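You operate a simulated robot arm through the tools that you are given. There is no shell and no other tool. Be economical: measure what you need, move in short steps, check, and stop when the job is done.

You are at the controls of a simulated two-armed robot. One attempt, no reset.

Task
Put the jar marked "SET 1" from the steel table on the black mat. Press the key two three times. Put the steel cup marked "GEN 1" from the steel table on the blue mat. Take the brass pipe fitting and put it on the lower shelf of the service cart. Put the radiator cap from the middle shelf of the red trolley on the bottom shelf of the red trolley. Fetch the orange cap and set it on top of the yellow pad. Take the blue brush and leave it on the top of the far trunking. Lift the lid of the waste bin open. Do these in any order. Set down upright: jar, steel cup.

It is judged by the outcome, as a careful person would: the job done as asked, and still so three seconds after it is handed in. It fails if anything else is knocked over, pushed out of place, dropped, spilled or broken. A push-on lid holds only when it is set on centred and level and pressed home; a screw cap is set on level and turned clockwise until tight.

Robot
Two 7-joint arms with two-finger parallel grippers on one trunk, on a base that drives. Base frame: it is fixed to the floor where the robot stands at the start and does not move with it; the origin is under the middle of the robot, x ahead of it, y to its left, z up; the surface under the hand at the start is at about z = 808. Lengths are in mm, angles in degrees, forces in N, time in s.
The left shoulder is at the start at [110, 169, 1511], the right one opposite. With the tool pointing down near the work surface each hand reaches from about 340 to 700 mm from the robot's upright axis, wherever it stands, measured 20 degrees to its own side. Places, roughly: black mat [500, 1000, 800]; blue brush (5x11x5 cm) [-2100, -4300, 800]; blue mat (26x22 cm) [680, -980, 860]; bottom shelf of the red trolley [-2100, -4500, 100]; brass pipe fitting (4x4x5 cm) [-4000, 2300, 900]; jar [500, 250, 750]; key two [600, -300, 800]; lid of the waste bin [-5200, 400, 600]; lower shelf of the service cart [-7200, -1300, 200]; orange cap (4x4x4 cm) [-2000, -4400, 800]; radiator cap [-2250, -4500, 500]; steel cup [750, 1750, 750]; top of the far trunking (60x25 cm) [-6100, -1780, 580]; yellow pad (10x6x4 cm) [-2200, -4900, 800]. Payload 1.57 kg a hand.
Tool frame (each hand has its own): the origin (TCP) lies between the finger pads and is the grasp point; the fingertips stand 30 mm ahead of it; z points along the fingers, y is the line along which they close. Largest opening 80 mm; finger width 17, thickness 12; the body of the gripper, 40 by 82 mm, starts 80 mm behind the TCP.
Orientation is told as [roll, pitch, yaw] about the base's x, y, z axes, in that order, counted from this pose: with the fingers straight down and closing along the base's y, the tool's x points along the base's -x, its y along +y and its z along -z.

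Tools
- The arms move only by the tool jog_arm. It takes "left_rows", "right_rows" or both (then of equal length, played together; a hand with none holds still); each is a list of rows, each a list of 3 entries, a list of its own where there are three numbers: the closure in counts, from 0 (fully open) to 255 (shut), then the shift along the tool's x, y, z in units of 25 mm (1.0 is 25 mm), then the turn, a rotation vector about the tool's x, y, z in units of 6 degrees (1.0 is 6 degrees). In form: [[claw, [x, y, z], [ax, ay, az]], ...]. A call has 1 to 20 rows; each row shifts and turns the commanded pose from where the row before left it, along the tool's axes as they then stand. A call with a number of a shift or a turn outside -1 to 1 is refused whole. Each row takes 0.2 s and may step no farther than 50 mm and 8.6 degrees from the row before; otherwise, or with a gripper value out of range, the whole call is refused. A pose out of reach is approached as far as the arm can. The call stops where the force on the tool passes 40 N (or 10 N more than at its start, if that is more) or the arm is blocked; 0.2 s more then pass. Each finger travels about 72 mm/s and halts on what it meets, pressing with about 42 N; the grip force reading is that of the motor and also rises with nothing between the fingers. The clock runs only during rows and for 0.2 s after the last one: add rows that do not move to give the fingers time. The reply holds the time, the measured pose of the TCP, the force on the tool along the base axes, the opening and the grip force, in the units named above and with some noise, with the torque about the TCP (base axes, N m) and any sound that the robot's microphone picked up.
- Cameras (640 x 400 px; columns grow to the right, rows downward): "scene" is now at [156.5, -9.6, 1692.3]; the picture's right is [-0.13, -0.99, 0.00], its down [-0.76, 0.10, -0.64] and it looks along [0.64, -0.08, -0.77] (base axes); focal length 260 px, centre (320, 200). "left" rides on the left gripper at [72, 7, -122] in its tool frame; the picture's right is [-0.09, 1.00, 0.00], its down [-0.84, -0.08, -0.54] and it looks along [-0.54, -0.05, 0.84] (tool axes); focal length 238 px, centre (320, 200). "right" rides on the right gripper at [72, -7, -122] in its tool frame; the picture's right is [0.09, 1.00, 0.00], its down [-0.84, 0.08, -0.54] and it looks along [-0.54, 0.05, 0.84] (tool axes); focal length 238 px, centre (320, 200). There is no depth. A picture from a camera that has moved, and an enlarged one, comes with that camera's place and axes in the base frame and with its lens.
- grab_frame(camera): a new picture of that camera. It takes no simulated time.
- move_column(by): slides the trunk up (or, below 0, down) by that many mm; the arms and the scene camera ride with it, the base frame stays. It gives what a move gives, with no picture.
- drive_base(legs): drives the robot by 1 to 6 legs, each [ahead, left, turn to the left] in mm, mm and degrees, along the robot's own axes; the way and the turn of a leg run together, so that a leg with both is an arc; at most 1500 mm and 180 degrees a leg. The arms and the cameras ride along, it lands a little off, and it stops where it bumps. It gives what a move gives.
- pan_tilt(pan, tilt): turns the head with the scene camera to pan (to the left, within 86 degrees either way) and tilt (down, from -29 to 69), counted from straight ahead of the robot. It gives what a move gives.
- enlarge(camera, box): a new picture of the part [left, top, right, bottom] of that camera's present view, enlarged. It takes no simulated time.
- finish_job(): hands the job in; it is judged then, once.

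Go step by step. Nothing tells you exact positions but the pictures and the camera data: compare them with the known pose of the tool, close in by small moves and look again before you grip or let go. The budget is 207 turns and 210 pictures, counting those below and the enlarged ones. Unless the task says otherwise, let go and move clear before handing in.

The tools are called after "Call:" as name(argument=value, ...) on one line, values as JSON. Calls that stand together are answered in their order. jog_arm: Moves the arms, as the interface text tells. Its arguments: {"type":"object","properties":{"left_rows":{"type":"array"},"right_rows":{"type":"array"}},"required":[]} The other tools are called the same way: move_column (by) slides the trunk up or down; drive_base (legs) drives the base; pan_tilt (pan, tilt) turns the head that bears the scene camera; grab_frame (camera) takes a picture; enlarge (camera, box) takes an enlarged picture of a part of a camera's view; finish_job () hands the job in.

At the start:

```text
t: 0.0
left_ee_pos: [678.7, 212.8, 1180.6]
left_orientation: [0.0, 0.0, -0.1]
left_wrist_force: [0.3, 0.9, 1.0]
left_torque: [0.02, 0.01, 0.0]
left_width: 80.2
left_gripper_force: 0.0
right_ee_pos: [592.8, -393.5, 1179.4]
right_orientation: [0.0, 0.0, 0.0]
right_wrist_force: [0.0, -0.3, -0.3]
right_torque: [0.03, -0.01, 0.01]
right_width: 80.1
right_gripper_force: 0.0
trunk travel left (down, up): [-825.0, 65.0]
robot x, y, heading: [4.6, -3.8, -0.5]
head pan, tilt: [-7.2, 50.1]
```

scene: 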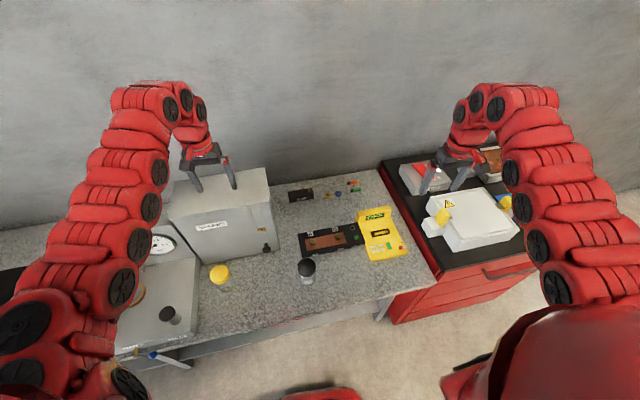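
right: 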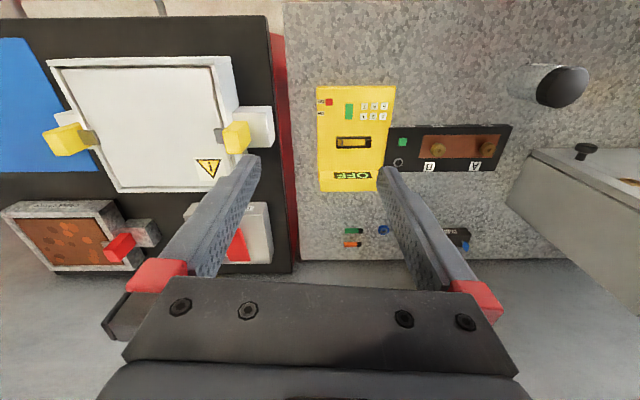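
left: 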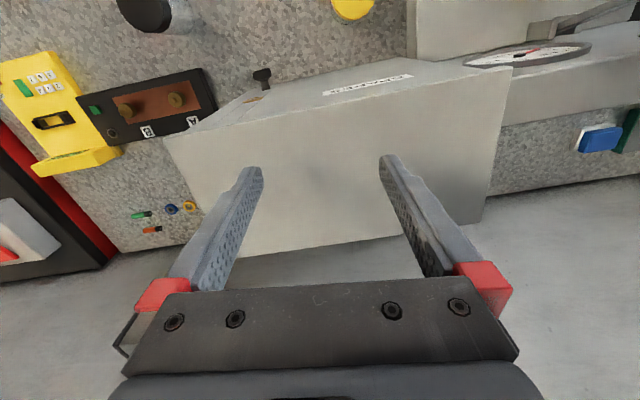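

I see the bench with a yellow keypad device, a large white box, and a cabinet on the right. I'll look closer at the keypad and the surroundings first.

Call:
enlarge(camera="right", box=[290, 70, 530, 220])

Call:
enlarge(camera="scene", box=[200, 160, 440, 310])

Call:
pan_tilt(pan=60, tilt=40)

Call:
grab_frame(camera="scene")

```text
2.67 times, centred on (410, 145) of right
camera zoom: at [520.4, -401.4, 1302.7], right [-0.09, 1.0, 0.0], down [0.84, 0.08, 0.54], along [0.54, 0.05, -0.84], focal length 636 px, centre (80, 347)
```

zoom: 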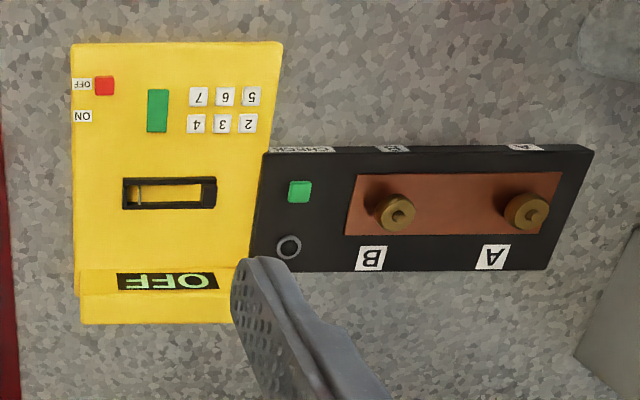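

```text
2.67 times, centred on (320, 235) of scene
camera zoom: at [156.5, -9.6, 1692.3], right [-0.13, -0.99, 0.0], down [-0.76, 0.1, -0.64], along [0.64, -0.08, -0.77], focal length 693 px, centre (320, 107)
```

zoom: 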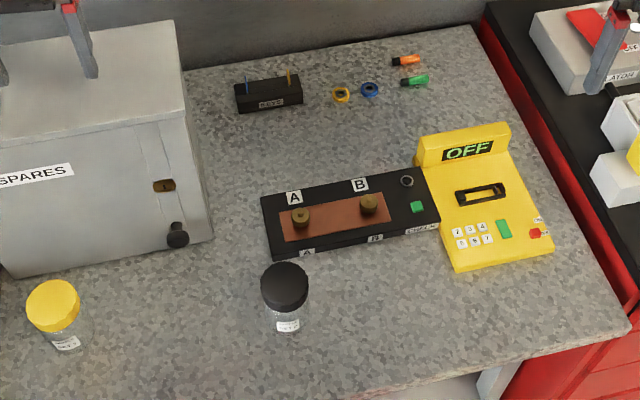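

```text
t: 1.4
left_ee_pos: [678.1, 211.6, 1180.9]
left_orientation: [0.1, 0.0, 0.0]
left_wrist_force: [0.2, -0.4, -0.2]
left_torque: [0.0, 0.0, -0.01]
left_width: 80.2
left_gripper_force: 0.0
right_ee_pos: [591.3, -394.6, 1179.4]
right_orientation: [0.0, 0.0, 0.0]
right_wrist_force: [1.1, -0.6, 0.6]
right_torque: [0.0, -0.02, 0.0]
right_width: 80.0
right_gripper_force: 0.0
trunk travel left (down, up): [-825.0, 65.0]
robot x, y, heading: [1.1, 0.5, 0.1]
head pan, tilt: [60.0, 40.0]
```

```text
204 pictures are left
camera scene: at [122.7, 73.6, 1706.6], right [0.87, -0.5, 0.0], down [-0.32, -0.56, -0.77], along [0.38, 0.66, -0.64], focal length 260 px, centre (320, 200)
```

scene: 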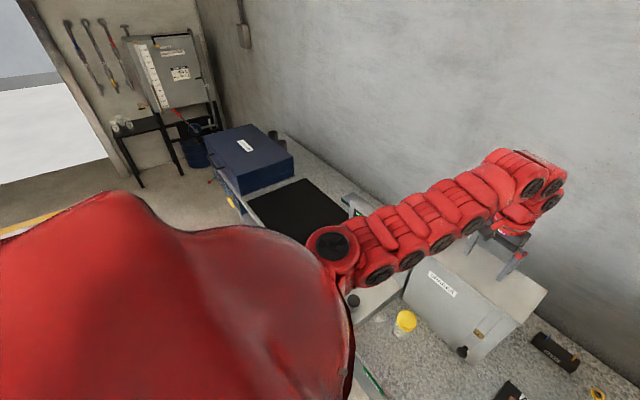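

Two jars (yellow and black lids). I need to read labels, so I'll look back with the head and enlarge.

Call:
enlarge(camera="scene", box=[340, 280, 440, 343])

Call:
pan_tilt(pan=10, tilt=55)

Call:
grab_frame(camera="scene")

```text
6.35 times, centred on (390, 312) of scene
camera zoom: at [122.7, 73.6, 1706.6], right [0.87, -0.5, 0.0], down [-0.32, -0.56, -0.77], along [0.38, 0.66, -0.64], focal length 1649 px, centre (-124, -508)
```

zoom: 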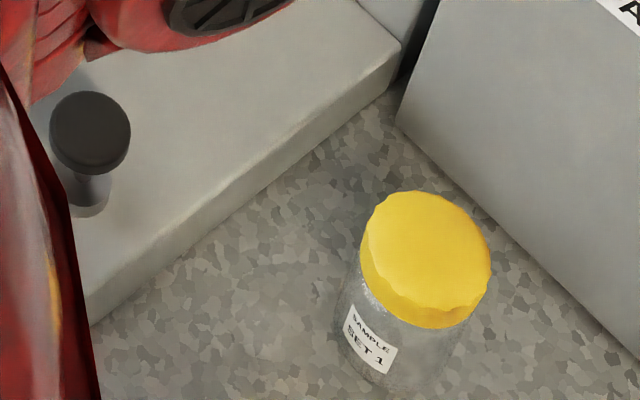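

```text
t: 2.6
left_ee_pos: [678.3, 213.0, 1179.9]
left_orientation: [0.0, -0.1, 0.0]
left_wrist_force: [0.0, 0.4, 0.1]
left_torque: [0.03, 0.02, 0.0]
left_width: 80.0
left_gripper_force: 0.1
right_ee_pos: [593.4, -393.2, 1181.0]
right_orientation: [-0.1, 0.0, -0.1]
right_wrist_force: [-0.5, 0.3, 0.2]
right_torque: [0.03, -0.03, -0.01]
right_width: 80.0
right_gripper_force: 0.0
trunk travel left (down, up): [-825.0, 65.0]
robot x, y, heading: [0.1, 3.1, 0.1]
head pan, tilt: [10.0, 55.0]
```

```text
202 pictures are left
camera scene: at [151.2, 12.7, 1686.0], right [0.17, -0.98, 0.0], down [-0.81, -0.14, -0.57], along [0.56, 0.1, -0.82], focal length 260 px, centre (320, 200)
```

scene: 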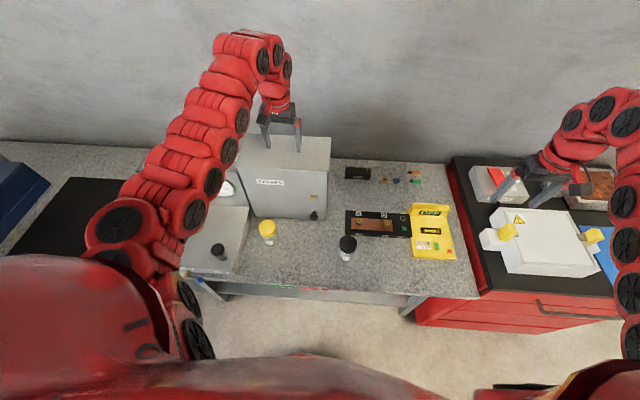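

SET 1 is the yellow-lid jar. Key 2 triangulates to about [626, -267, 817]. I'll bring the closed right hand above it.

Call:
jog_arm(right_rows=[[255, [-0.117, 0.437, 0.9], [0, 0, 0]], [255, [-0.117, 0.437, 0.9], [0, 0, 0]], [255, [-0.117, 0.437, 0.9], [0, 0, 0]], [255, [-0.117, 0.437, 0.9], [0, 0, 0]], [255, [-0.117, 0.437, 0.9], [0, 0, 0]], [255, [-0.117, 0.437, 0.9], [0, 0, 0]], [255, [-0.117, 0.437, 0.9], [0, 0, 0]], [255, [-0.117, 0.437, 0.9], [0, 0, 0]], [255, [-0.117, 0.437, 0.9], [0, 0, 0]], [255, [-0.117, 0.437, 0.9], [0, 0, 0]], [255, [-0.117, 0.437, 0.9], [0, 0, 0]], [255, [-0.117, 0.437, 0.9], [0, 0, 0]]])

Call:
grab_frame(camera="right")

Call:
enlarge(camera="scene", box=[320, 190, 480, 290])

```text
t: 5.2
left_ee_pos: [680.2, 212.7, 1181.1]
left_orientation: [0.0, 0.0, 0.0]
left_wrist_force: [-0.9, 0.6, 0.9]
left_torque: [-0.01, 0.04, 0.0]
left_width: 79.9
left_gripper_force: 0.0
right_ee_pos: [614.6, -336.2, 1024.5]
right_orientation: [-0.2, 0.1, 0.0]
right_wrist_force: [0.0, 0.5, -0.4]
right_torque: [0.02, 0.02, -0.01]
right_width: 0.0
right_gripper_force: 21.6
right hand out of reach, approached as far as the arm can: row 1, 2, 3, 4, 5, 6, 7, 8
trunk travel left (down, up): [-825.0, 65.0]
robot x, y, heading: [2.4, -0.9, -0.0]
head pan, tilt: [10.0, 55.0]
```

```text
201 pictures are left
camera right: at [542.5, -344.3, 1147.0], right [-0.09, 1.0, 0.0], down [0.84, 0.08, 0.54], along [0.54, 0.05, -0.84], focal length 238 px, centre (320, 200)
```

right: 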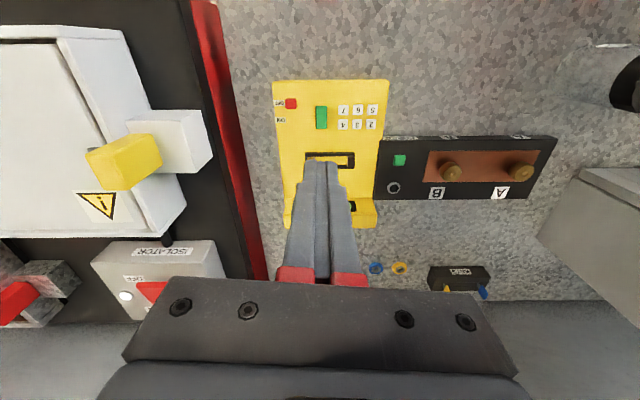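

```text
4.00 times, centred on (400, 240) of scene
camera zoom: at [151.7, 12.8, 1685.9], right [0.17, -0.98, 0.0], down [-0.81, -0.14, -0.57], along [0.56, 0.1, -0.82], focal length 1039 px, centre (0, 40)
```

zoom: 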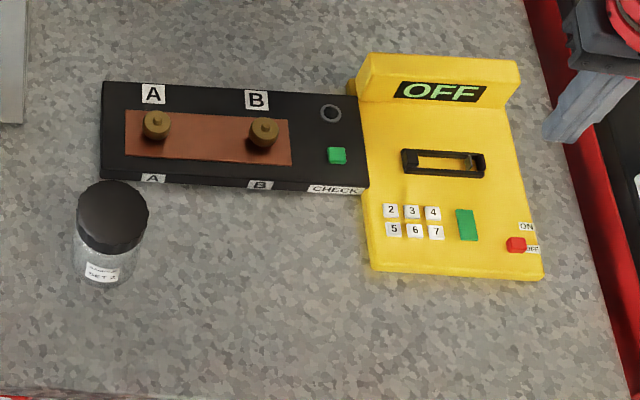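

Key 2 confirmed near [625, -266]. I continue descending over it.

Call:
jog_arm(right_rows=[[255, [-0.1, 0.5, 0.7], [0, 0, 0]], [255, [-0.1, 0.5, 0.7], [0, 0, 0]], [255, [-0.1, 0.5, 0.7], [0, 0, 0]], [255, [-0.1, 0.5, 0.7], [0, 0, 0]], [255, [-0.1, 0.5, 0.7], [0, 0, 0]], [255, [0, 0.4, 0.7], [0, 0, 0]], [255, [0, 0, 0.7], [0, 0, 0]]])

Call:
grab_frame(camera="right")

Call:
enlarge(camera="scene", box=[360, 190, 480, 265])

```text
t: 6.8
left_ee_pos: [679.6, 212.1, 1178.9]
left_orientation: [0.0, 0.0, 0.0]
left_wrist_force: [0.5, 0.1, 0.5]
left_torque: [-0.01, 0.01, 0.04]
left_width: 80.1
left_gripper_force: 0.0
right_ee_pos: [626.7, -264.1, 901.0]
right_orientation: [0.0, 0.1, -0.1]
right_wrist_force: [0.3, -0.4, -0.2]
right_torque: [0.01, -0.01, 0.01]
right_width: 0.0
right_gripper_force: 21.4
trunk travel left (down, up): [-825.0, 65.0]
robot x, y, heading: [0.5, 1.6, 0.3]
head pan, tilt: [10.0, 55.0]
```

```text
199 pictures are left
camera right: at [554.9, -271.3, 1024.3], right [-0.09, 1.0, 0.0], down [0.84, 0.08, 0.54], along [0.54, 0.05, -0.84], focal length 238 px, centre (320, 200)
```

right: 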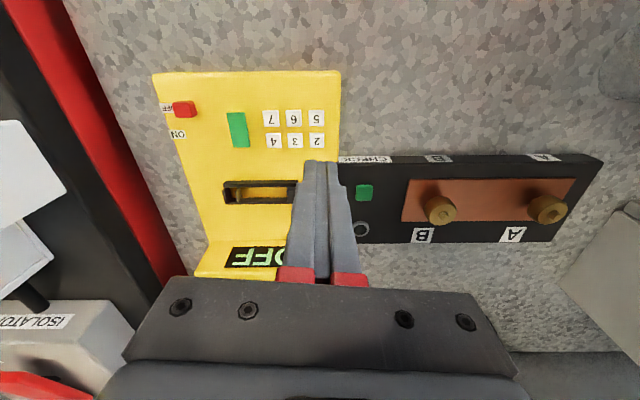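

```text
5.33 times, centred on (420, 228) of scene
camera zoom: at [151.5, 12.4, 1685.9], right [0.17, -0.98, 0.0], down [-0.81, -0.14, -0.57], along [0.56, 0.1, -0.82], focal length 1386 px, centre (-213, 53)
```

zoom: 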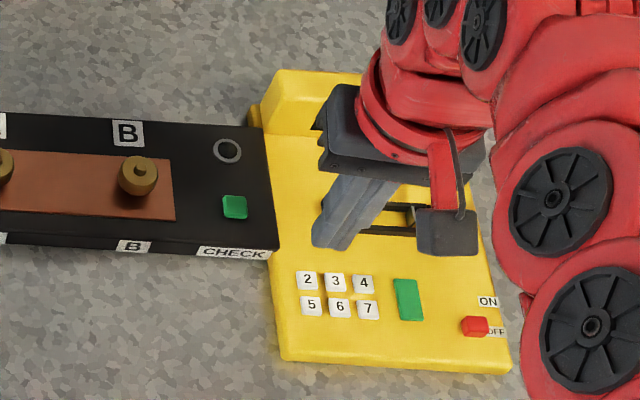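

Aligned within a few mm. I lower close to the key, then check.

Call:
jog_arm(right_rows=[[255, [0, 0, 0.8], [0, 0, 0]], [255, [0, 0, 0.6], [0, 0, 0]], [255, [0, 0, 0], [0, 0, 0]]])

Call:
grab_frame(camera="right")

Call:
enlarge(camera="scene", box=[380, 200, 460, 250])

```text
t: 7.6
left_ee_pos: [679.4, 212.7, 1181.4]
left_orientation: [0.0, 0.1, -0.1]
left_wrist_force: [-0.6, -1.2, -0.9]
left_torque: [-0.04, 0.02, 0.03]
left_width: 80.1
left_gripper_force: 0.0
right_ee_pos: [626.2, -263.7, 868.2]
right_orientation: [0.0, 0.0, 0.0]
right_wrist_force: [-0.1, 0.6, 0.3]
right_torque: [-0.02, -0.01, -0.02]
right_width: 0.0
right_gripper_force: 22.0
trunk travel left (down, up): [-825.0, 65.0]
robot x, y, heading: [-0.4, -0.9, -0.2]
head pan, tilt: [10.0, 55.0]
```

```text
197 pictures are left
camera right: at [554.0, -271.3, 990.2], right [-0.09, 1.0, 0.0], down [0.84, 0.08, 0.54], along [0.54, 0.05, -0.84], focal length 238 px, centre (320, 200)
```

right: 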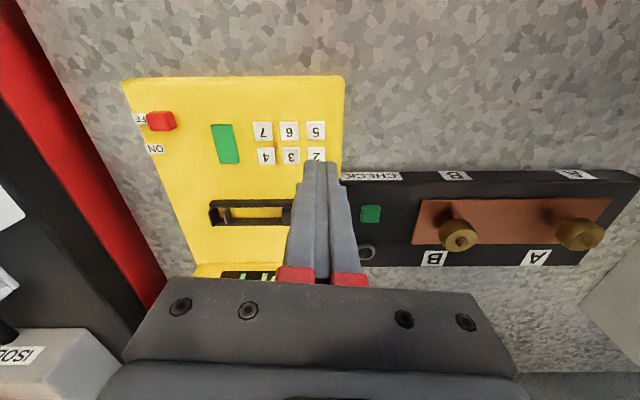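

```text
8.00 times, centred on (420, 225) of scene
camera zoom: at [150.7, 12.6, 1686.0], right [0.17, -0.98, 0.0], down [-0.81, -0.14, -0.57], along [0.56, 0.1, -0.82], focal length 2078 px, centre (-480, 0)
```

zoom: 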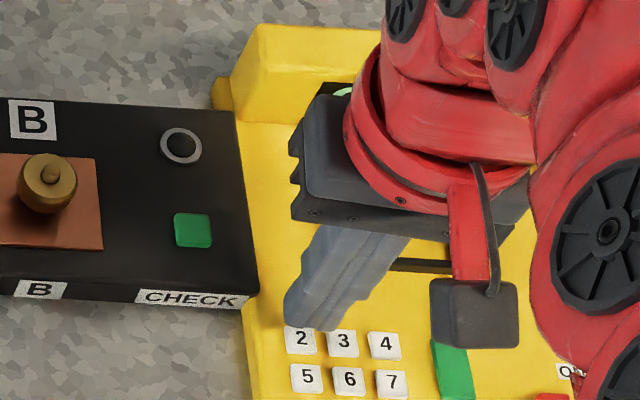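

The tip sits right over key 2. I press gently in small steps.

Call:
jog_arm(right_rows=[[255, [0, 0, 0.2], [0, 0, 0]], [255, [0, 0, 0.16], [0, 0, 0]], [255, [0, 0, 0.1], [0, 0, 0]], [255, [0, 0, 0.1], [0, 0, 0]], [255, [0, 0, 0.1], [0, 0, 0]]])

Call:
enlarge(camera="scene", box=[380, 200, 460, 250])

```text
t: 8.8
left_ee_pos: [679.4, 212.8, 1179.7]
left_orientation: [0.0, 0.0, 0.0]
left_wrist_force: [-0.4, 0.5, -0.8]
left_torque: [-0.03, 0.01, -0.01]
left_width: 80.0
left_gripper_force: 0.0
right_ee_pos: [626.8, -262.2, 850.4]
right_orientation: [0.0, 0.0, 0.0]
right_wrist_force: [1.3, -0.5, 0.0]
right_torque: [0.02, 0.0, -0.04]
right_width: 0.0
right_gripper_force: 20.9
trunk travel left (down, up): [-825.0, 65.0]
robot x, y, heading: [0.9, 0.6, 0.2]
head pan, tilt: [10.0, 55.0]
```

```text
8.00 times, centred on (420, 225) of scene
camera zoom: at [151.3, 12.7, 1685.9], right [0.17, -0.98, 0.0], down [-0.81, -0.14, -0.57], along [0.56, 0.1, -0.82], focal length 2078 px, centre (-480, 0)
```

zoom: 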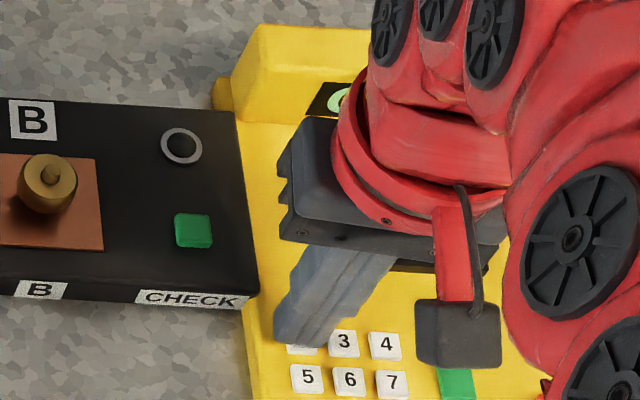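

No contact yet; I nudge 2 mm away from key 3 and keep lowering.

Call:
jog_arm(right_rows=[[255, [0, 0.08, 0.0], [0, 0, 0]], [255, [0, 0, 0.1], [0, 0, 0]], [255, [0, 0, 0.1], [0, 0, 0]], [255, [0, 0, 0.06], [0, 0, 0]], [255, [0, 0, 0.06], [0, 0, 0]]])

Call:
enlarge(camera="scene", box=[380, 200, 460, 250])

```text
t: 10.0
left_ee_pos: [677.5, 213.8, 1181.1]
left_orientation: [-0.2, -0.1, -0.1]
left_wrist_force: [-0.5, 0.3, -0.3]
left_torque: [-0.01, 0.0, 0.02]
left_width: 80.1
left_gripper_force: 0.0
right_ee_pos: [626.2, -260.6, 846.0]
right_orientation: [0.0, -0.3, 0.0]
right_wrist_force: [-1.6, 0.5, 18.6]
right_torque: [-0.03, 0.07, 0.12]
right_width: 0.0
right_gripper_force: 21.1
trunk travel left (down, up): [-825.0, 65.0]
robot x, y, heading: [1.6, 2.3, 0.0]
head pan, tilt: [10.0, 55.0]
heard: click
```

```text
8.00 times, centred on (420, 225) of scene
camera zoom: at [147.9, 14.2, 1686.5], right [0.17, -0.98, 0.0], down [-0.81, -0.14, -0.57], along [0.57, 0.1, -0.82], focal length 2078 px, centre (-480, 0)
```

zoom: 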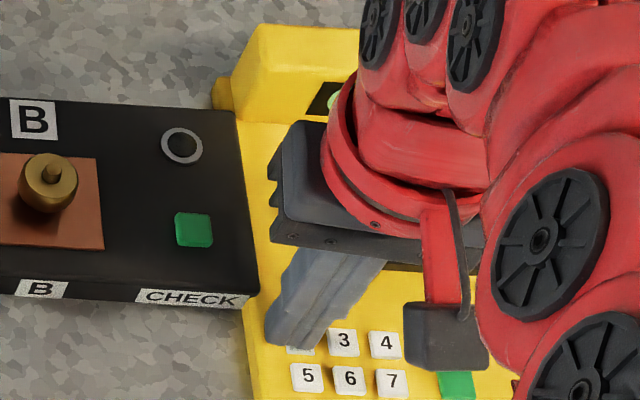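

A click: first press done. Release up 10 mm and press again, one at a time.

Call:
jog_arm(right_rows=[[255, [0, 0, -0.4], [0, 0, 0]], [255, [0, 0, 0], [0, 0, 0]], [255, [0, 0, 0.15], [0, 0, 0]], [255, [0, 0, 0.15], [0, 0, 0]], [255, [0, 0, 0.1], [0, 0, 0]], [255, [0, 0, 0], [0, 0, 0]]])

```text
t: 11.4
left_ee_pos: [677.7, 214.2, 1182.0]
left_orientation: [0.0, -0.2, 0.1]
left_wrist_force: [-0.7, -0.3, -0.5]
left_torque: [-0.05, -0.02, -0.02]
left_width: 80.1
left_gripper_force: 0.0
right_ee_pos: [627.3, -259.9, 846.0]
right_orientation: [-0.1, -0.2, 0.1]
right_wrist_force: [4.3, 2.4, 19.4]
right_torque: [0.03, -0.05, 0.02]
right_width: 0.0
right_gripper_force: 21.7
trunk travel left (down, up): [-825.0, 65.0]
robot x, y, heading: [0.9, -0.5, 0.1]
head pan, tilt: [10.0, 55.0]
heard: click
```

Second click. Third press, then lift clear.

Call:
jog_arm(right_rows=[[255, [0, 0, -0.4], [0, 0, 0]], [255, [0, 0, 0], [0, 0, 0]], [255, [0, 0, 0.15], [0, 0, 0]], [255, [0, 0, 0.15], [0, 0, 0]], [255, [0, 0, 0.1], [0, 0, 0]], [255, [0, 0, 0], [0, 0, 0]]])

Call:
jog_arm(right_rows=[[255, [0, 0, -0.5], [0, 0, 0]], [255, [0, 0, -1], [0, 0, 0]], [255, [0, 0, -1], [0, 0, 0]], [255, [0, 0, -1], [0, 0, 0]], [255, [0, 0, -1], [0, 0, 0]], [0, [0, -0.5, -1], [0, 0, 0]], [0, [0, -0.5, -1], [0, 0, 0]], [0, [0, -0.5, -1], [0, 0, 0]]])

Call:
grab_frame(camera="scene")

Call:
enlarge(camera="scene", box=[240, 200, 320, 250])

```text
t: 12.8
left_ee_pos: [676.5, 213.2, 1181.5]
left_orientation: [-0.1, -0.1, 0.0]
left_wrist_force: [-1.1, -0.5, -0.1]
left_torque: [0.01, 0.06, 0.0]
left_width: 80.1
left_gripper_force: 0.0
right_ee_pos: [627.1, -260.7, 846.4]
right_orientation: [0.0, -0.2, 0.1]
right_wrist_force: [0.3, -0.2, 19.6]
right_torque: [0.0, 0.04, 0.03]
right_width: 0.0
right_gripper_force: 21.3
trunk travel left (down, up): [-825.0, 65.0]
robot x, y, heading: [-1.9, 2.4, -0.1]
head pan, tilt: [10.0, 55.0]
heard: click
```

```text
t: 14.6
left_ee_pos: [677.6, 213.2, 1180.7]
left_orientation: [0.0, 0.1, 0.0]
left_wrist_force: [-1.1, 0.2, 0.3]
left_torque: [0.02, 0.01, -0.01]
left_width: 80.2
left_gripper_force: 0.1
right_ee_pos: [626.7, -297.3, 1034.2]
right_orientation: [-0.1, 0.0, 0.1]
right_wrist_force: [-0.4, 0.4, -1.0]
right_torque: [0.04, 0.0, -0.04]
right_width: 80.0
right_gripper_force: 0.1
trunk travel left (down, up): [-825.0, 65.0]
robot x, y, heading: [-2.7, 0.3, 0.1]
head pan, tilt: [10.0, 55.0]
```

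```text
193 pictures are left
camera scene: at [150.6, 12.4, 1686.0], right [0.17, -0.98, 0.0], down [-0.81, -0.14, -0.57], along [0.56, 0.1, -0.82], focal length 260 px, centre (320, 200)
```

scene: 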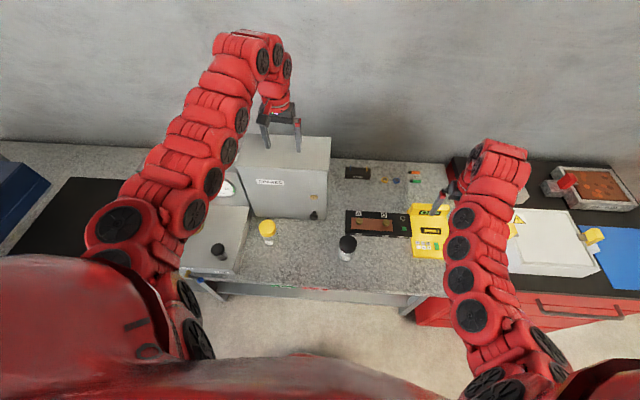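

```text
8.00 times, centred on (280, 225) of scene
camera zoom: at [150.6, 12.4, 1686.0], right [0.17, -0.98, 0.0], down [-0.81, -0.14, -0.57], along [0.56, 0.1, -0.82], focal length 2078 px, centre (640, 0)
```

zoom: 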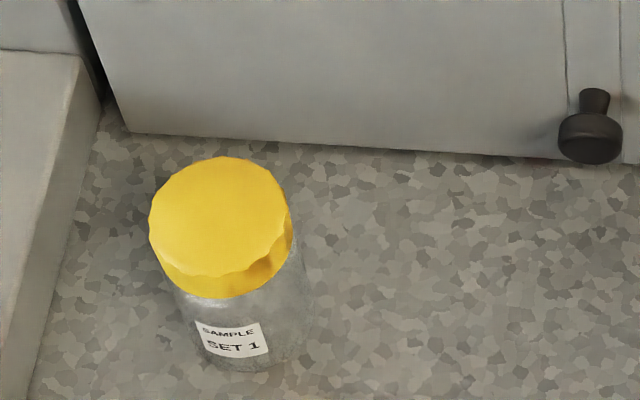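

Three clicks heard in total. Now the SET 1 jar: lid centre is about [556, 273], top ~875. I move the left hand above it.

Call:
jog_arm(left_rows=[[0, [1, 0.48, 0], [0, 0, 0]], [0, [1, 0.48, 0], [0, 0, 0]], [0, [1, 0.48, 0], [0, 0, 0]], [0, [1, 0.48, 0], [0, 0, 0]], [0, [0.9, 0.48, 0], [0, 0, 0]], [0, [0, 0, 1], [0, 0, 0]], [0, [0, 0, 1], [0, 0, 0]], [0, [0, 0, 1], [0, 0, 0]], [0, [0, 0, 1], [0, 0, 0]], [0, [0, 0, 1], [0, 0, 0]], [0, [0, 0, 1], [0, 0, 0]], [0, [0, 0, 1], [0, 0, 0]], [0, [0, 0, 0], [0, 0, 0]]], right_rows=[[0, [0, -0.5, -0.5], [0, 0, 0]], [0, [0, -0.5, -0.5], [0, 0, 0]], [0, [0, -0.5, -0.5], [0, 0, 0]], [0, [0, -0.5, -0.5], [0, 0, 0]], [0, [0, -0.5, -0.5], [0, 0, 0]], [0, [0.3, -0.5, -0.5], [0, 0, 0]], [0, [0.5, 0, -0.5], [0, 0, 0]], [0, [0.5, 0, -0.5], [0, 0, 0]], [0, [0.5, 0, -0.5], [0, 0, 0]], [0, [0, 0, -0.5], [0, 0, 0]], [0, [0, 0, -0.5], [0, 0, 0]], [0, [0, 0, 0], [0, 0, 0]], [0, [0, 0, 0], [0, 0, 0]]])

Call:
grab_frame(camera="left")

Call:
grab_frame(camera="scene")

```text
t: 16.3
left_ee_pos: [656.8, 236.6, 1131.9]
left_orientation: [0.1, 0.0, -0.3]
left_wrist_force: [-24.6, -0.6, 34.2]
left_torque: [-1.52, 0.63, -0.91]
left_width: 79.9
left_gripper_force: 0.1
left hand out of reach, approached as far as the arm can: row 2, 3, 4, 5, 7
right_ee_pos: [605.3, -375.6, 1124.3]
right_orientation: [0.0, -0.2, -0.1]
right_wrist_force: [0.5, -0.3, 0.0]
right_torque: [0.01, 0.01, 0.0]
right_width: 80.1
right_gripper_force: 0.1
right hand out of reach, approached as far as the arm can: row 8
trunk travel left (down, up): [-825.0, 65.0]
robot x, y, heading: [0.3, -0.1, -0.1]
head pan, tilt: [10.0, 55.0]
stopped in row 8 (left hand): the force on the tool passed its limit at 98 N (the readings are from after the stop); the commanded pose is now the measured one
```

```text
191 pictures are left
camera left: at [583.8, 241.8, 1254.6], right [0.1, 1.0, 0.0], down [0.84, -0.08, 0.54], along [0.54, -0.05, -0.84], focal length 238 px, centre (320, 200)
```

left: 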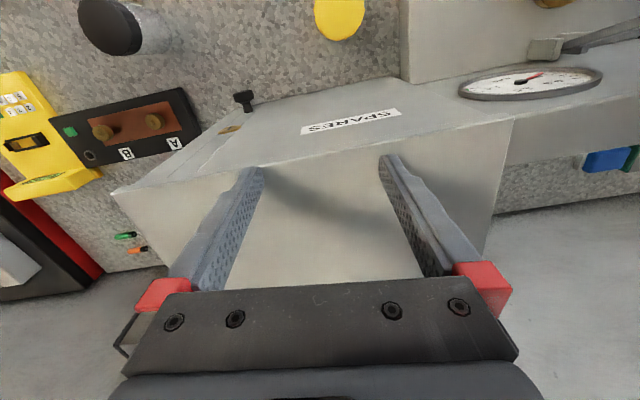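

```text
190 pictures are left
camera scene: at [146.6, 12.1, 1686.5], right [0.17, -0.98, 0.0], down [-0.81, -0.14, -0.58], along [0.57, 0.1, -0.82], focal length 260 px, centre (320, 200)
```

scene: 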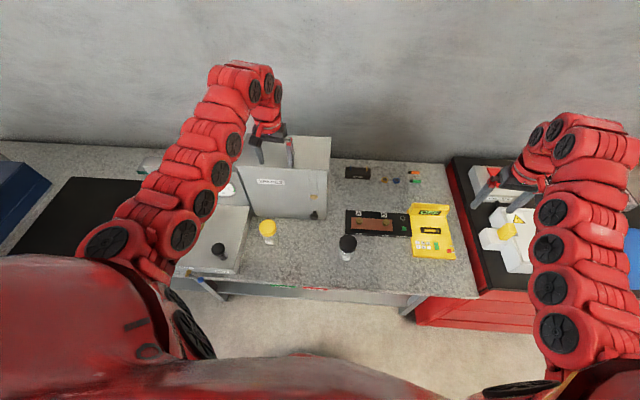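

The left fingers touched the spares box lid (lagging sideways move). I lift off first, then move back toward me slowly.

Call:
jog_arm(left_rows=[[0, [0, 0, -0.6], [0, 0, 0]], [0, [0, 0, -0.6], [0, 0, 0]], [0, [0.5, 0, -0.4], [0, 0, 0]], [0, [0.5, 0.2, 0], [0, 0, 0]], [0, [0.5, 0.2, 0], [0, 0, 0]], [0, [0.5, 0.2, 0], [0, 0, 0]], [0, [0, 0, 0], [0, 0, 0]]])

Call:
grab_frame(camera="left")

Call:
enlarge(camera="scene", box=[210, 110, 370, 210])

```text
t: 17.9
left_ee_pos: [635.8, 244.7, 1170.1]
left_orientation: [0.0, 0.2, 0.2]
left_wrist_force: [0.1, -0.3, 0.1]
left_torque: [-0.01, 0.03, -0.02]
left_width: 80.0
left_gripper_force: 0.0
left hand out of reach, approached as far as the arm can: row 5, 6
right_ee_pos: [607.9, -374.8, 1123.3]
right_orientation: [0.0, 0.0, -0.1]
right_wrist_force: [0.3, -0.6, 0.6]
right_torque: [0.04, 0.01, -0.04]
right_width: 80.2
right_gripper_force: 0.0
trunk travel left (down, up): [-825.0, 65.0]
robot x, y, heading: [-1.5, 1.5, 0.3]
head pan, tilt: [10.0, 55.0]
```

```text
189 pictures are left
camera left: at [562.1, 249.4, 1292.8], right [0.09, 1.0, 0.0], down [0.84, -0.08, 0.54], along [0.54, -0.05, -0.84], focal length 238 px, centre (320, 200)
```

left: 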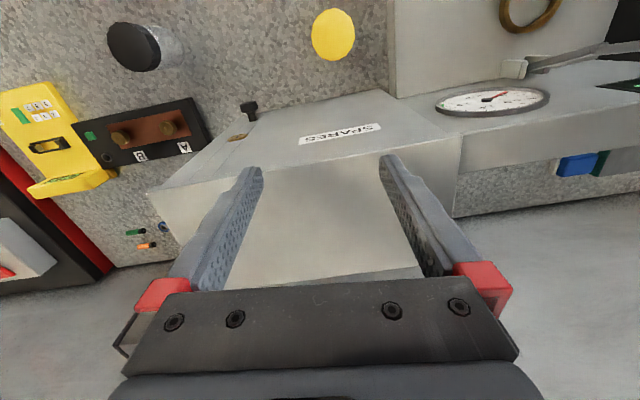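

```text
4.00 times, centred on (290, 160) of scene
camera zoom: at [150.9, 12.9, 1686.0], right [0.17, -0.98, 0.0], down [-0.81, -0.14, -0.57], along [0.56, 0.1, -0.82], focal length 1039 px, centre (440, 360)
```

zoom: 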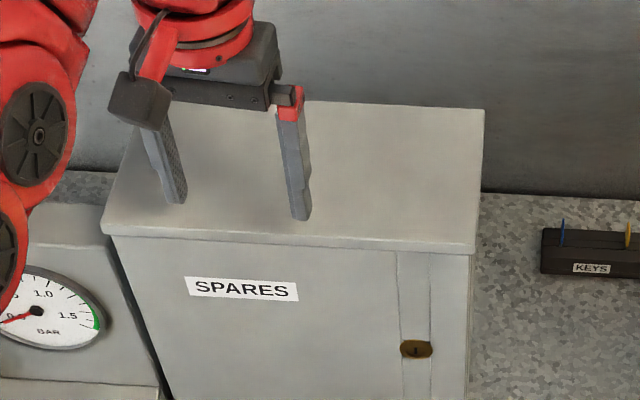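

Box undisturbed. At this height the arm can't fold closer, so I back the base up 80 mm to put the hand over the jar.

Call:
drive_base(legs=[[-82, 28, 0]])

Call:
grab_frame(camera="left")

Call:
grab_frame(camera="scene")

```text
t: 19.0
left_ee_pos: [555.7, 272.0, 1169.4]
left_orientation: [0.0, 0.3, 0.1]
left_wrist_force: [-0.1, -0.4, 0.2]
left_torque: [0.01, -0.03, -0.02]
left_width: 80.1
left_gripper_force: 0.1
right_ee_pos: [529.4, -346.3, 1122.8]
right_orientation: [0.0, 0.0, 0.1]
right_wrist_force: [-0.1, 1.5, 0.3]
right_torque: [0.02, 0.01, 0.0]
right_width: 80.0
right_gripper_force: 0.0
trunk travel left (down, up): [-825.0, 65.0]
robot x, y, heading: [-80.5, 29.4, 0.0]
head pan, tilt: [10.0, 55.0]
```

```text
187 pictures are left
camera left: at [483.3, 277.6, 1292.2], right [0.09, 1.0, 0.0], down [0.84, -0.08, 0.54], along [0.54, -0.05, -0.84], focal length 238 px, centre (320, 200)
```

left: 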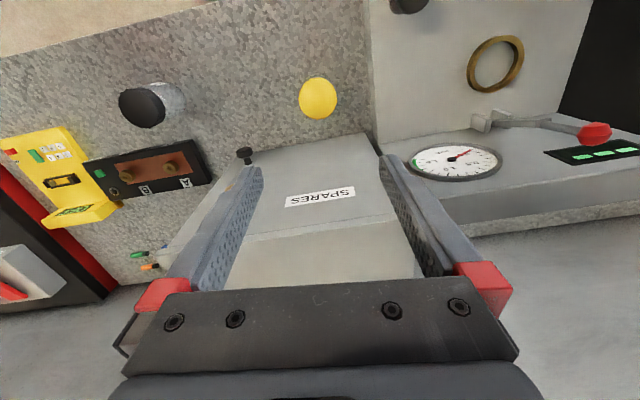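

```text
186 pictures are left
camera scene: at [72.7, 40.9, 1685.7], right [0.17, -0.98, 0.0], down [-0.81, -0.14, -0.57], along [0.56, 0.1, -0.82], focal length 260 px, centre (320, 200)
```

scene: 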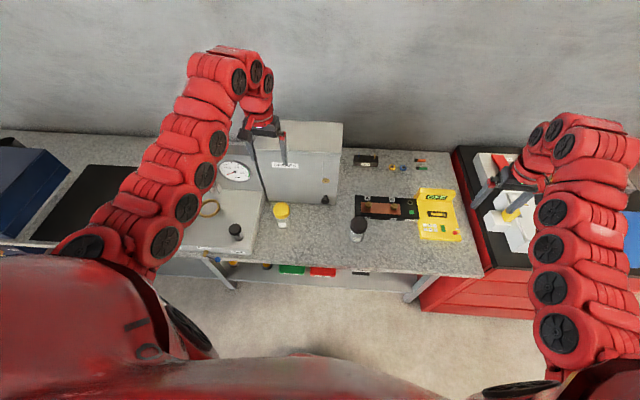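

The jar lid is under the hand (~[556,270]). Lower partway and check.

Call:
jog_arm(left_rows=[[0, [0, 0, 1], [0, 0, 0]], [0, [0, 0, 1], [0, 0, 0]], [0, [0, 0, 1], [0, 0, 0]], [0, [0, 0, 1], [0, 0, 0]], [0, [0, 0, 1], [0, 0, 0]], [0, [0, 0, 1], [0, 0, 0]], [0, [0, 0, 1], [0, 0, 0]], [0, [0, 0, 1], [0, 0, 0]], [0, [0, 0, 0], [0, 0, 0]]])

Call:
grab_frame(camera="left")

```text
t: 21.0
left_ee_pos: [555.1, 278.0, 1112.8]
left_orientation: [0.0, 0.1, 0.1]
left_wrist_force: [-0.2, -0.1, 0.3]
left_torque: [0.01, -0.03, 0.0]
left_width: 80.1
left_gripper_force: 0.0
left hand out of reach, approached as far as the arm can: row 1, 2, 3, 4, 5, 6, 7
right_ee_pos: [527.1, -345.3, 1124.2]
right_orientation: [0.0, -0.1, -0.1]
right_wrist_force: [-1.1, 0.4, 0.6]
right_torque: [-0.02, 0.0, -0.02]
right_width: 79.7
right_gripper_force: 0.1
trunk travel left (down, up): [-825.0, 65.0]
robot x, y, heading: [-79.3, 30.5, -0.1]
head pan, tilt: [10.0, 55.0]
```

```text
185 pictures are left
camera left: at [483.5, 284.3, 1235.2], right [0.09, 1.0, 0.0], down [0.84, -0.08, 0.54], along [0.54, -0.05, -0.84], focal length 238 px, centre (320, 200)
```

left: 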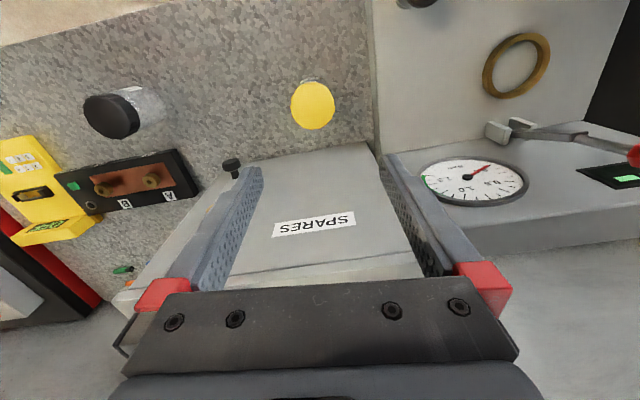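

The arm lags behind its command; I give it time to catch up, then re-measure.

Call:
jog_arm(left_rows=[[0, [0, 0, 0], [0, 0, 0]], [0, [0, 0, 0], [0, 0, 0]], [0, [0, 0, 0], [0, 0, 0]], [0, [0, 0, 0], [0, 0, 0]], [0, [0, 0, 0], [0, 0, 0]]])

```text
t: 22.2
left_ee_pos: [556.2, 278.5, 1112.2]
left_orientation: [0.0, 0.2, 0.2]
left_wrist_force: [0.5, 0.0, -0.8]
left_torque: [-0.01, 0.0, -0.02]
left_width: 80.0
left_gripper_force: 0.1
right_ee_pos: [528.5, -344.7, 1124.3]
right_orientation: [-0.1, 0.0, 0.0]
right_wrist_force: [-0.6, 0.6, 1.2]
right_torque: [0.0, 0.02, 0.0]
right_width: 79.9
right_gripper_force: 0.1
trunk travel left (down, up): [-825.0, 65.0]
robot x, y, heading: [-79.9, 29.5, -0.1]
head pan, tilt: [10.0, 55.0]
```

The command resets where it can't follow; I continue down with a slight y correction.

Call:
jog_arm(left_rows=[[0, [0, -0.3, 0.8], [0, 0, 0]], [0, [0, 0, 0.8], [0, 0, 0]], [0, [0, 0, 0.8], [0, 0, 0]], [0, [0, 0, 0.8], [0, 0, 0]], [0, [0, 0, 0.8], [0, 0, 0]], [0, [0, 0, 0.8], [0, 0, 0]], [0, [0, 0, 0.8], [0, 0, 0]], [0, [0, 0, 0], [0, 0, 0]]])

Call:
grab_frame(camera="left")

Call:
enlarge(camera="scene", box=[200, 140, 360, 240])

```text
t: 24.0
left_ee_pos: [553.8, 271.0, 967.3]
left_orientation: [-0.2, 0.2, 0.2]
left_wrist_force: [0.3, 0.4, -0.5]
left_torque: [0.02, 0.02, -0.02]
left_width: 79.9
left_gripper_force: 0.0
right_ee_pos: [527.7, -346.0, 1123.5]
right_orientation: [0.0, -0.1, 0.0]
right_wrist_force: [0.2, -0.1, -0.5]
right_torque: [0.0, 0.02, -0.01]
right_width: 80.1
right_gripper_force: 0.0
trunk travel left (down, up): [-825.0, 65.0]
robot x, y, heading: [-81.8, 30.7, 0.2]
head pan, tilt: [10.0, 55.0]
```

```text
184 pictures are left
camera left: at [481.5, 276.9, 1090.7], right [0.09, 1.0, 0.0], down [0.84, -0.08, 0.54], along [0.54, -0.05, -0.84], focal length 238 px, centre (320, 200)
```

left: 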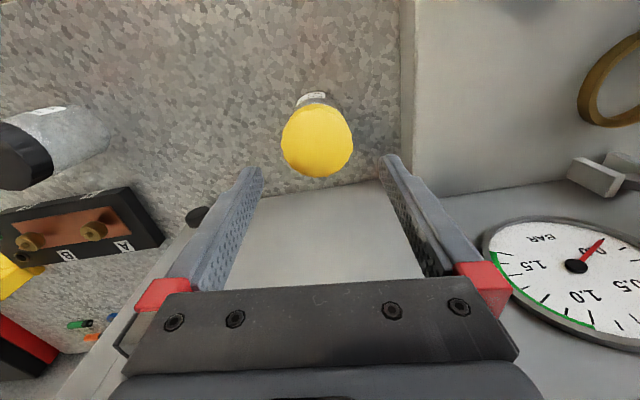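

```text
4.00 times, centred on (280, 190) of scene
camera zoom: at [70.7, 41.7, 1686.0], right [0.18, -0.98, 0.0], down [-0.81, -0.14, -0.57], along [0.56, 0.1, -0.82], focal length 1039 px, centre (480, 240)
```

zoom: 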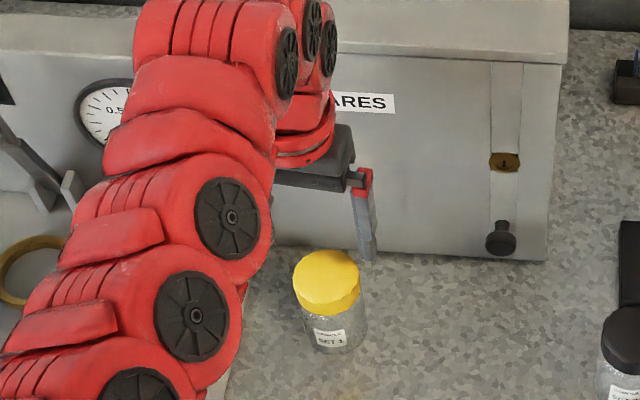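

Lid centre ≈ [555, 268]. I shift 3 mm and descend around the jar.

Call:
jog_arm(left_rows=[[0, [-0.05, -0.14, 0.6], [0, 0, 0]], [0, [0, 0, 0.6], [0, 0, 0]], [0, [0, 0, 0.6], [0, 0, 0]], [0, [0, 0, 0.4], [0, 0, 0]], [0, [0, 0, 0], [0, 0, 0]]])

Call:
grab_frame(camera="left")

```text
t: 25.2
left_ee_pos: [553.1, 268.1, 915.4]
left_orientation: [0.0, 0.2, 0.1]
left_wrist_force: [-0.5, 0.2, -0.7]
left_torque: [0.0, -0.02, 0.02]
left_width: 80.1
left_gripper_force: 0.0
right_ee_pos: [527.4, -347.7, 1124.0]
right_orientation: [0.0, -0.1, 0.0]
right_wrist_force: [0.9, -0.3, 0.3]
right_torque: [-0.01, -0.04, 0.04]
right_width: 79.9
right_gripper_force: 0.1
trunk travel left (down, up): [-825.0, 65.0]
robot x, y, heading: [-79.8, 27.9, 0.1]
head pan, tilt: [10.0, 55.0]
```

```text
182 pictures are left
camera left: at [481.6, 274.0, 1038.2], right [0.09, 1.0, 0.0], down [0.84, -0.08, 0.54], along [0.54, -0.05, -0.84], focal length 238 px, centre (320, 200)
```

left: 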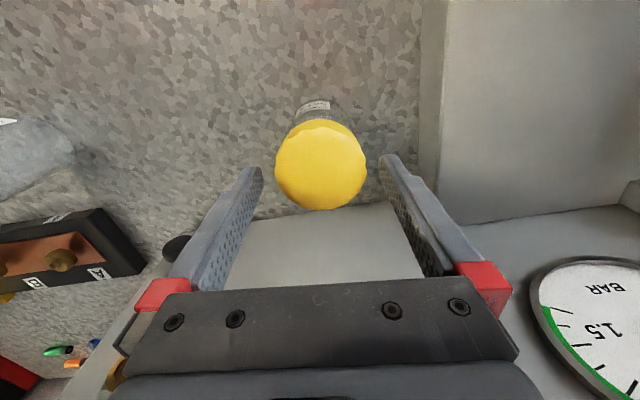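

Centred. Descend to the body and close.

Call:
jog_arm(left_rows=[[0, [-0.1, 0, 0.6], [0, 0, 0]], [0, [0, 0, 0.6], [0, 0, 0]], [0, [0, 0, 0.6], [0, 0, 0]], [0, [0, 0, 0.6], [0, 0, 0]], [0, [0, 0, 0], [0, 0, 0]], [255, [0, 0, 0], [0, 0, 0]], [255, [0, 0, 0], [0, 0, 0]], [255, [0, 0, 0], [0, 0, 0]]])

Call:
grab_frame(camera="left")

```text
t: 27.0
left_ee_pos: [557.6, 267.9, 855.6]
left_orientation: [0.0, 0.3, 0.1]
left_wrist_force: [-0.8, 0.6, 0.5]
left_torque: [0.05, 0.0, 0.0]
left_width: 57.5
left_gripper_force: 42.2
right_ee_pos: [528.0, -344.8, 1122.5]
right_orientation: [0.0, 0.0, 0.0]
right_wrist_force: [-1.0, -0.6, 0.6]
right_torque: [0.02, 0.02, 0.0]
right_width: 80.0
right_gripper_force: 0.0
trunk travel left (down, up): [-825.0, 65.0]
robot x, y, heading: [-78.3, 26.2, 0.2]
head pan, tilt: [10.0, 55.0]
```

```text
181 pictures are left
camera left: at [485.4, 273.1, 978.4], right [0.09, 1.0, 0.0], down [0.84, -0.08, 0.54], along [0.54, -0.05, -0.84], focal length 238 px, centre (320, 200)
```

left: 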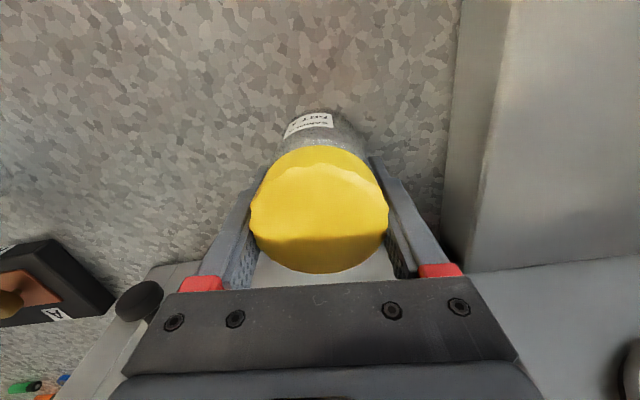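

Gripped (57.5 mm). Lift straight up, then view the mat side.

Call:
jog_arm(left_rows=[[255, [0, 0, -0.4], [0, 0, 0]], [255, [0, 0, -0.8], [0, 0, 0]], [255, [0, 0, -0.8], [0, 0, 0]], [255, [0, 0, -0.8], [0, 0, 0]], [255, [0, 0, -0.8], [0, 0, 0]], [255, [0, 0, -0.8], [0, 0, 0]], [255, [0, 0, -0.8], [0, 0, 0]], [255, [0, 0, -0.8], [0, 0, 0]], [255, [0, 0, -0.8], [0, 0, 0]], [255, [0, 0, 0], [0, 0, 0]]])

Call:
pan_tilt(pan=50, tilt=45)

Call:
grab_frame(camera="scene")

```text
t: 29.2
left_ee_pos: [558.9, 267.2, 1024.6]
left_orientation: [0.0, 0.3, 0.2]
left_wrist_force: [-0.6, 0.7, -0.8]
left_torque: [0.02, 0.01, 0.0]
left_width: 57.7
left_gripper_force: 41.8
right_ee_pos: [528.9, -345.5, 1122.7]
right_orientation: [0.0, 0.0, 0.1]
right_wrist_force: [-0.1, -0.1, 0.0]
right_torque: [-0.02, -0.05, -0.02]
right_width: 79.9
right_gripper_force: 0.1
trunk travel left (down, up): [-825.0, 65.0]
robot x, y, heading: [-81.8, 32.4, 0.4]
head pan, tilt: [10.0, 55.0]
```

```text
t: 30.2
left_ee_pos: [559.3, 266.0, 1023.2]
left_orientation: [0.0, 0.2, 0.1]
left_wrist_force: [0.5, -0.2, -1.3]
left_torque: [0.0, 0.02, 0.03]
left_width: 57.7
left_gripper_force: 41.8
right_ee_pos: [529.5, -346.1, 1124.7]
right_orientation: [0.0, 0.0, 0.1]
right_wrist_force: [0.1, 0.1, -0.2]
right_torque: [-0.01, 0.0, -0.02]
right_width: 80.2
right_gripper_force: 0.0
trunk travel left (down, up): [-825.0, 65.0]
robot x, y, heading: [-80.0, 30.8, 0.0]
head pan, tilt: [50.0, 45.0]
```

```text
180 pictures are left
camera scene: at [52.4, 91.2, 1699.4], right [0.77, -0.64, 0.0], down [-0.45, -0.54, -0.71], along [0.45, 0.54, -0.71], focal length 260 px, centre (320, 200)
```

scene: 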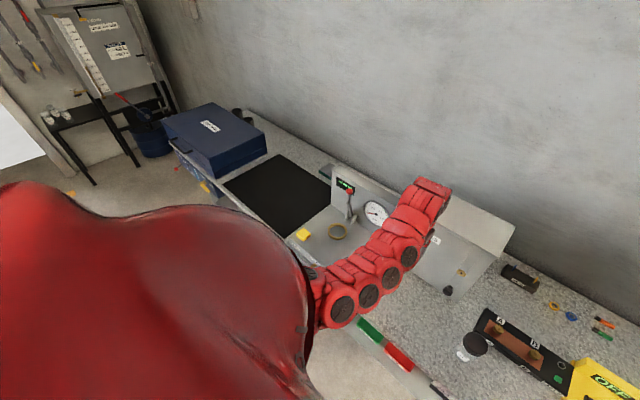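

Mat spans roughly x 330–680, y 700–1200. I'll back off, slide left and move forward so the jar comes over about [485, 950].

Call:
drive_base(legs=[[-300, 0, 0], [0, 690, 0], [230, 0, 0]])

Call:
grab_frame(camera="left")

Call:
grab_frame(camera="scene")

```text
t: 37.0
left_ee_pos: [493.9, 958.9, 1023.6]
left_orientation: [0.1, 0.2, 0.0]
left_wrist_force: [-0.7, 0.4, -0.2]
left_torque: [-0.01, 0.02, 0.01]
left_width: 57.2
left_gripper_force: 41.8
right_ee_pos: [463.1, 345.1, 1125.1]
right_orientation: [-0.1, 0.0, -0.1]
right_wrist_force: [0.6, -0.1, -0.3]
right_torque: [0.03, 0.01, 0.03]
right_width: 80.0
right_gripper_force: 0.0
trunk travel left (down, up): [-825.0, 65.0]
robot x, y, heading: [-145.6, 720.9, 0.0]
head pan, tilt: [50.0, 45.0]
```

```text
179 pictures are left
camera left: at [422.0, 964.2, 1147.1], right [0.09, 1.0, 0.0], down [0.84, -0.08, 0.54], along [0.54, -0.05, -0.84], focal length 238 px, centre (320, 200)
```

left: 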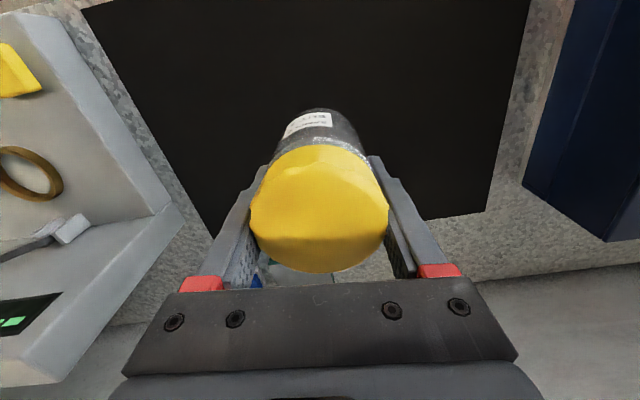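

```text
178 pictures are left
camera scene: at [-12.7, 783.2, 1699.5], right [0.77, -0.64, 0.0], down [-0.45, -0.54, -0.71], along [0.45, 0.54, -0.71], focal length 260 px, centre (320, 200)
```

scene: 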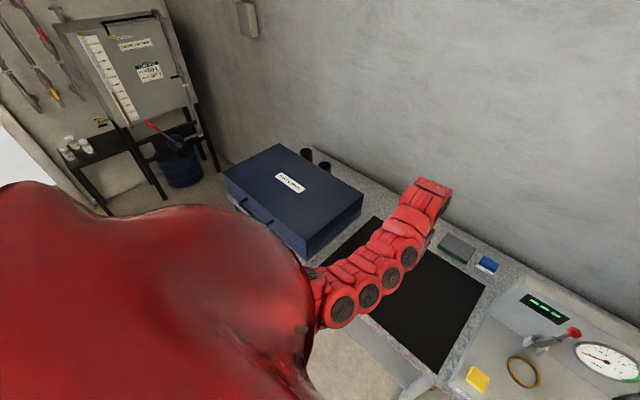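

The jar hangs well inside the mat (x≈380–705, y≈730–1140). Lower to near contact.

Call:
jog_arm(left_rows=[[255, [0, 0, 0.8], [0, 0, 0]], [255, [0, 0, 0.8], [0, 0, 0]], [255, [0, 0, 0.8], [0, 0, 0]], [255, [0, 0, 0.8], [0, 0, 0]], [255, [0, 0, 0.8], [0, 0, 0]], [255, [0, 0, 0.8], [0, 0, 0]], [255, [0, 0, 0.8], [0, 0, 0]], [255, [0, 0, 0.4], [0, 0, 0]], [255, [0, 0, 0.12], [0, 0, 0]], [255, [0, 0, 0.12], [0, 0, 0]], [255, [0, 0, 0], [0, 0, 0]]])

Call:
grab_frame(camera="left")

```text
t: 39.4
left_ee_pos: [494.0, 959.0, 868.6]
left_orientation: [0.0, 0.2, 0.1]
left_wrist_force: [-0.2, 0.2, 0.0]
left_torque: [0.03, -0.02, 0.0]
left_width: 57.1
left_gripper_force: 41.6
right_ee_pos: [464.1, 345.4, 1124.7]
right_orientation: [0.0, 0.1, -0.2]
right_wrist_force: [-1.1, 0.7, -0.1]
right_torque: [0.01, 0.0, 0.01]
right_width: 79.8
right_gripper_force: 0.1
trunk travel left (down, up): [-825.0, 65.0]
robot x, y, heading: [-143.6, 717.0, -0.0]
head pan, tilt: [50.0, 45.0]
```

```text
177 pictures are left
camera left: at [421.1, 964.7, 991.4], right [0.09, 1.0, 0.0], down [0.84, -0.08, 0.54], along [0.54, -0.05, -0.84], focal length 238 px, centre (320, 200)
```

left: 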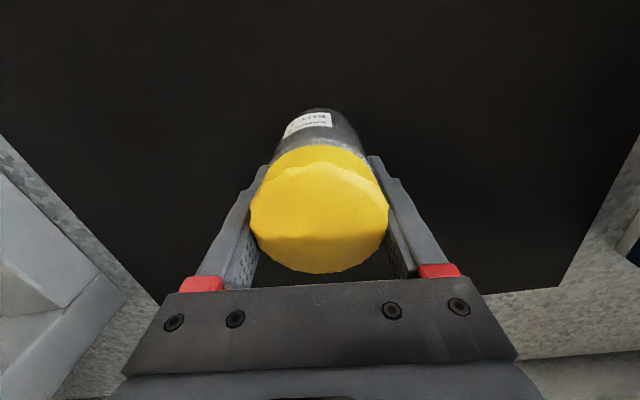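

Call:
jog_arm(left_rows=[[255, [0, 0, 0.12], [0, 0, 0]], [255, [0, 0, 0.12], [0, 0, 0]], [255, [0, 0, 0.1], [0, 0, 0]], [255, [0, 0, 0.08], [0, 0, 0]], [255, [0, 0, 0], [0, 0, 0]]])

```text
t: 40.6
left_ee_pos: [493.0, 958.1, 859.1]
left_orientation: [0.1, 0.1, 0.1]
left_wrist_force: [-0.7, 0.8, 6.8]
left_torque: [-0.11, 0.07, -0.01]
left_width: 57.4
left_gripper_force: 42.7
right_ee_pos: [463.0, 346.0, 1124.2]
right_orientation: [-0.1, -0.1, -0.1]
right_wrist_force: [0.2, 0.2, 0.1]
right_torque: [-0.01, 0.01, -0.02]
right_width: 79.8
right_gripper_force: 0.0
trunk travel left (down, up): [-825.0, 65.0]
robot x, y, heading: [-144.9, 717.7, -0.2]
head pan, tilt: [50.0, 45.0]
```

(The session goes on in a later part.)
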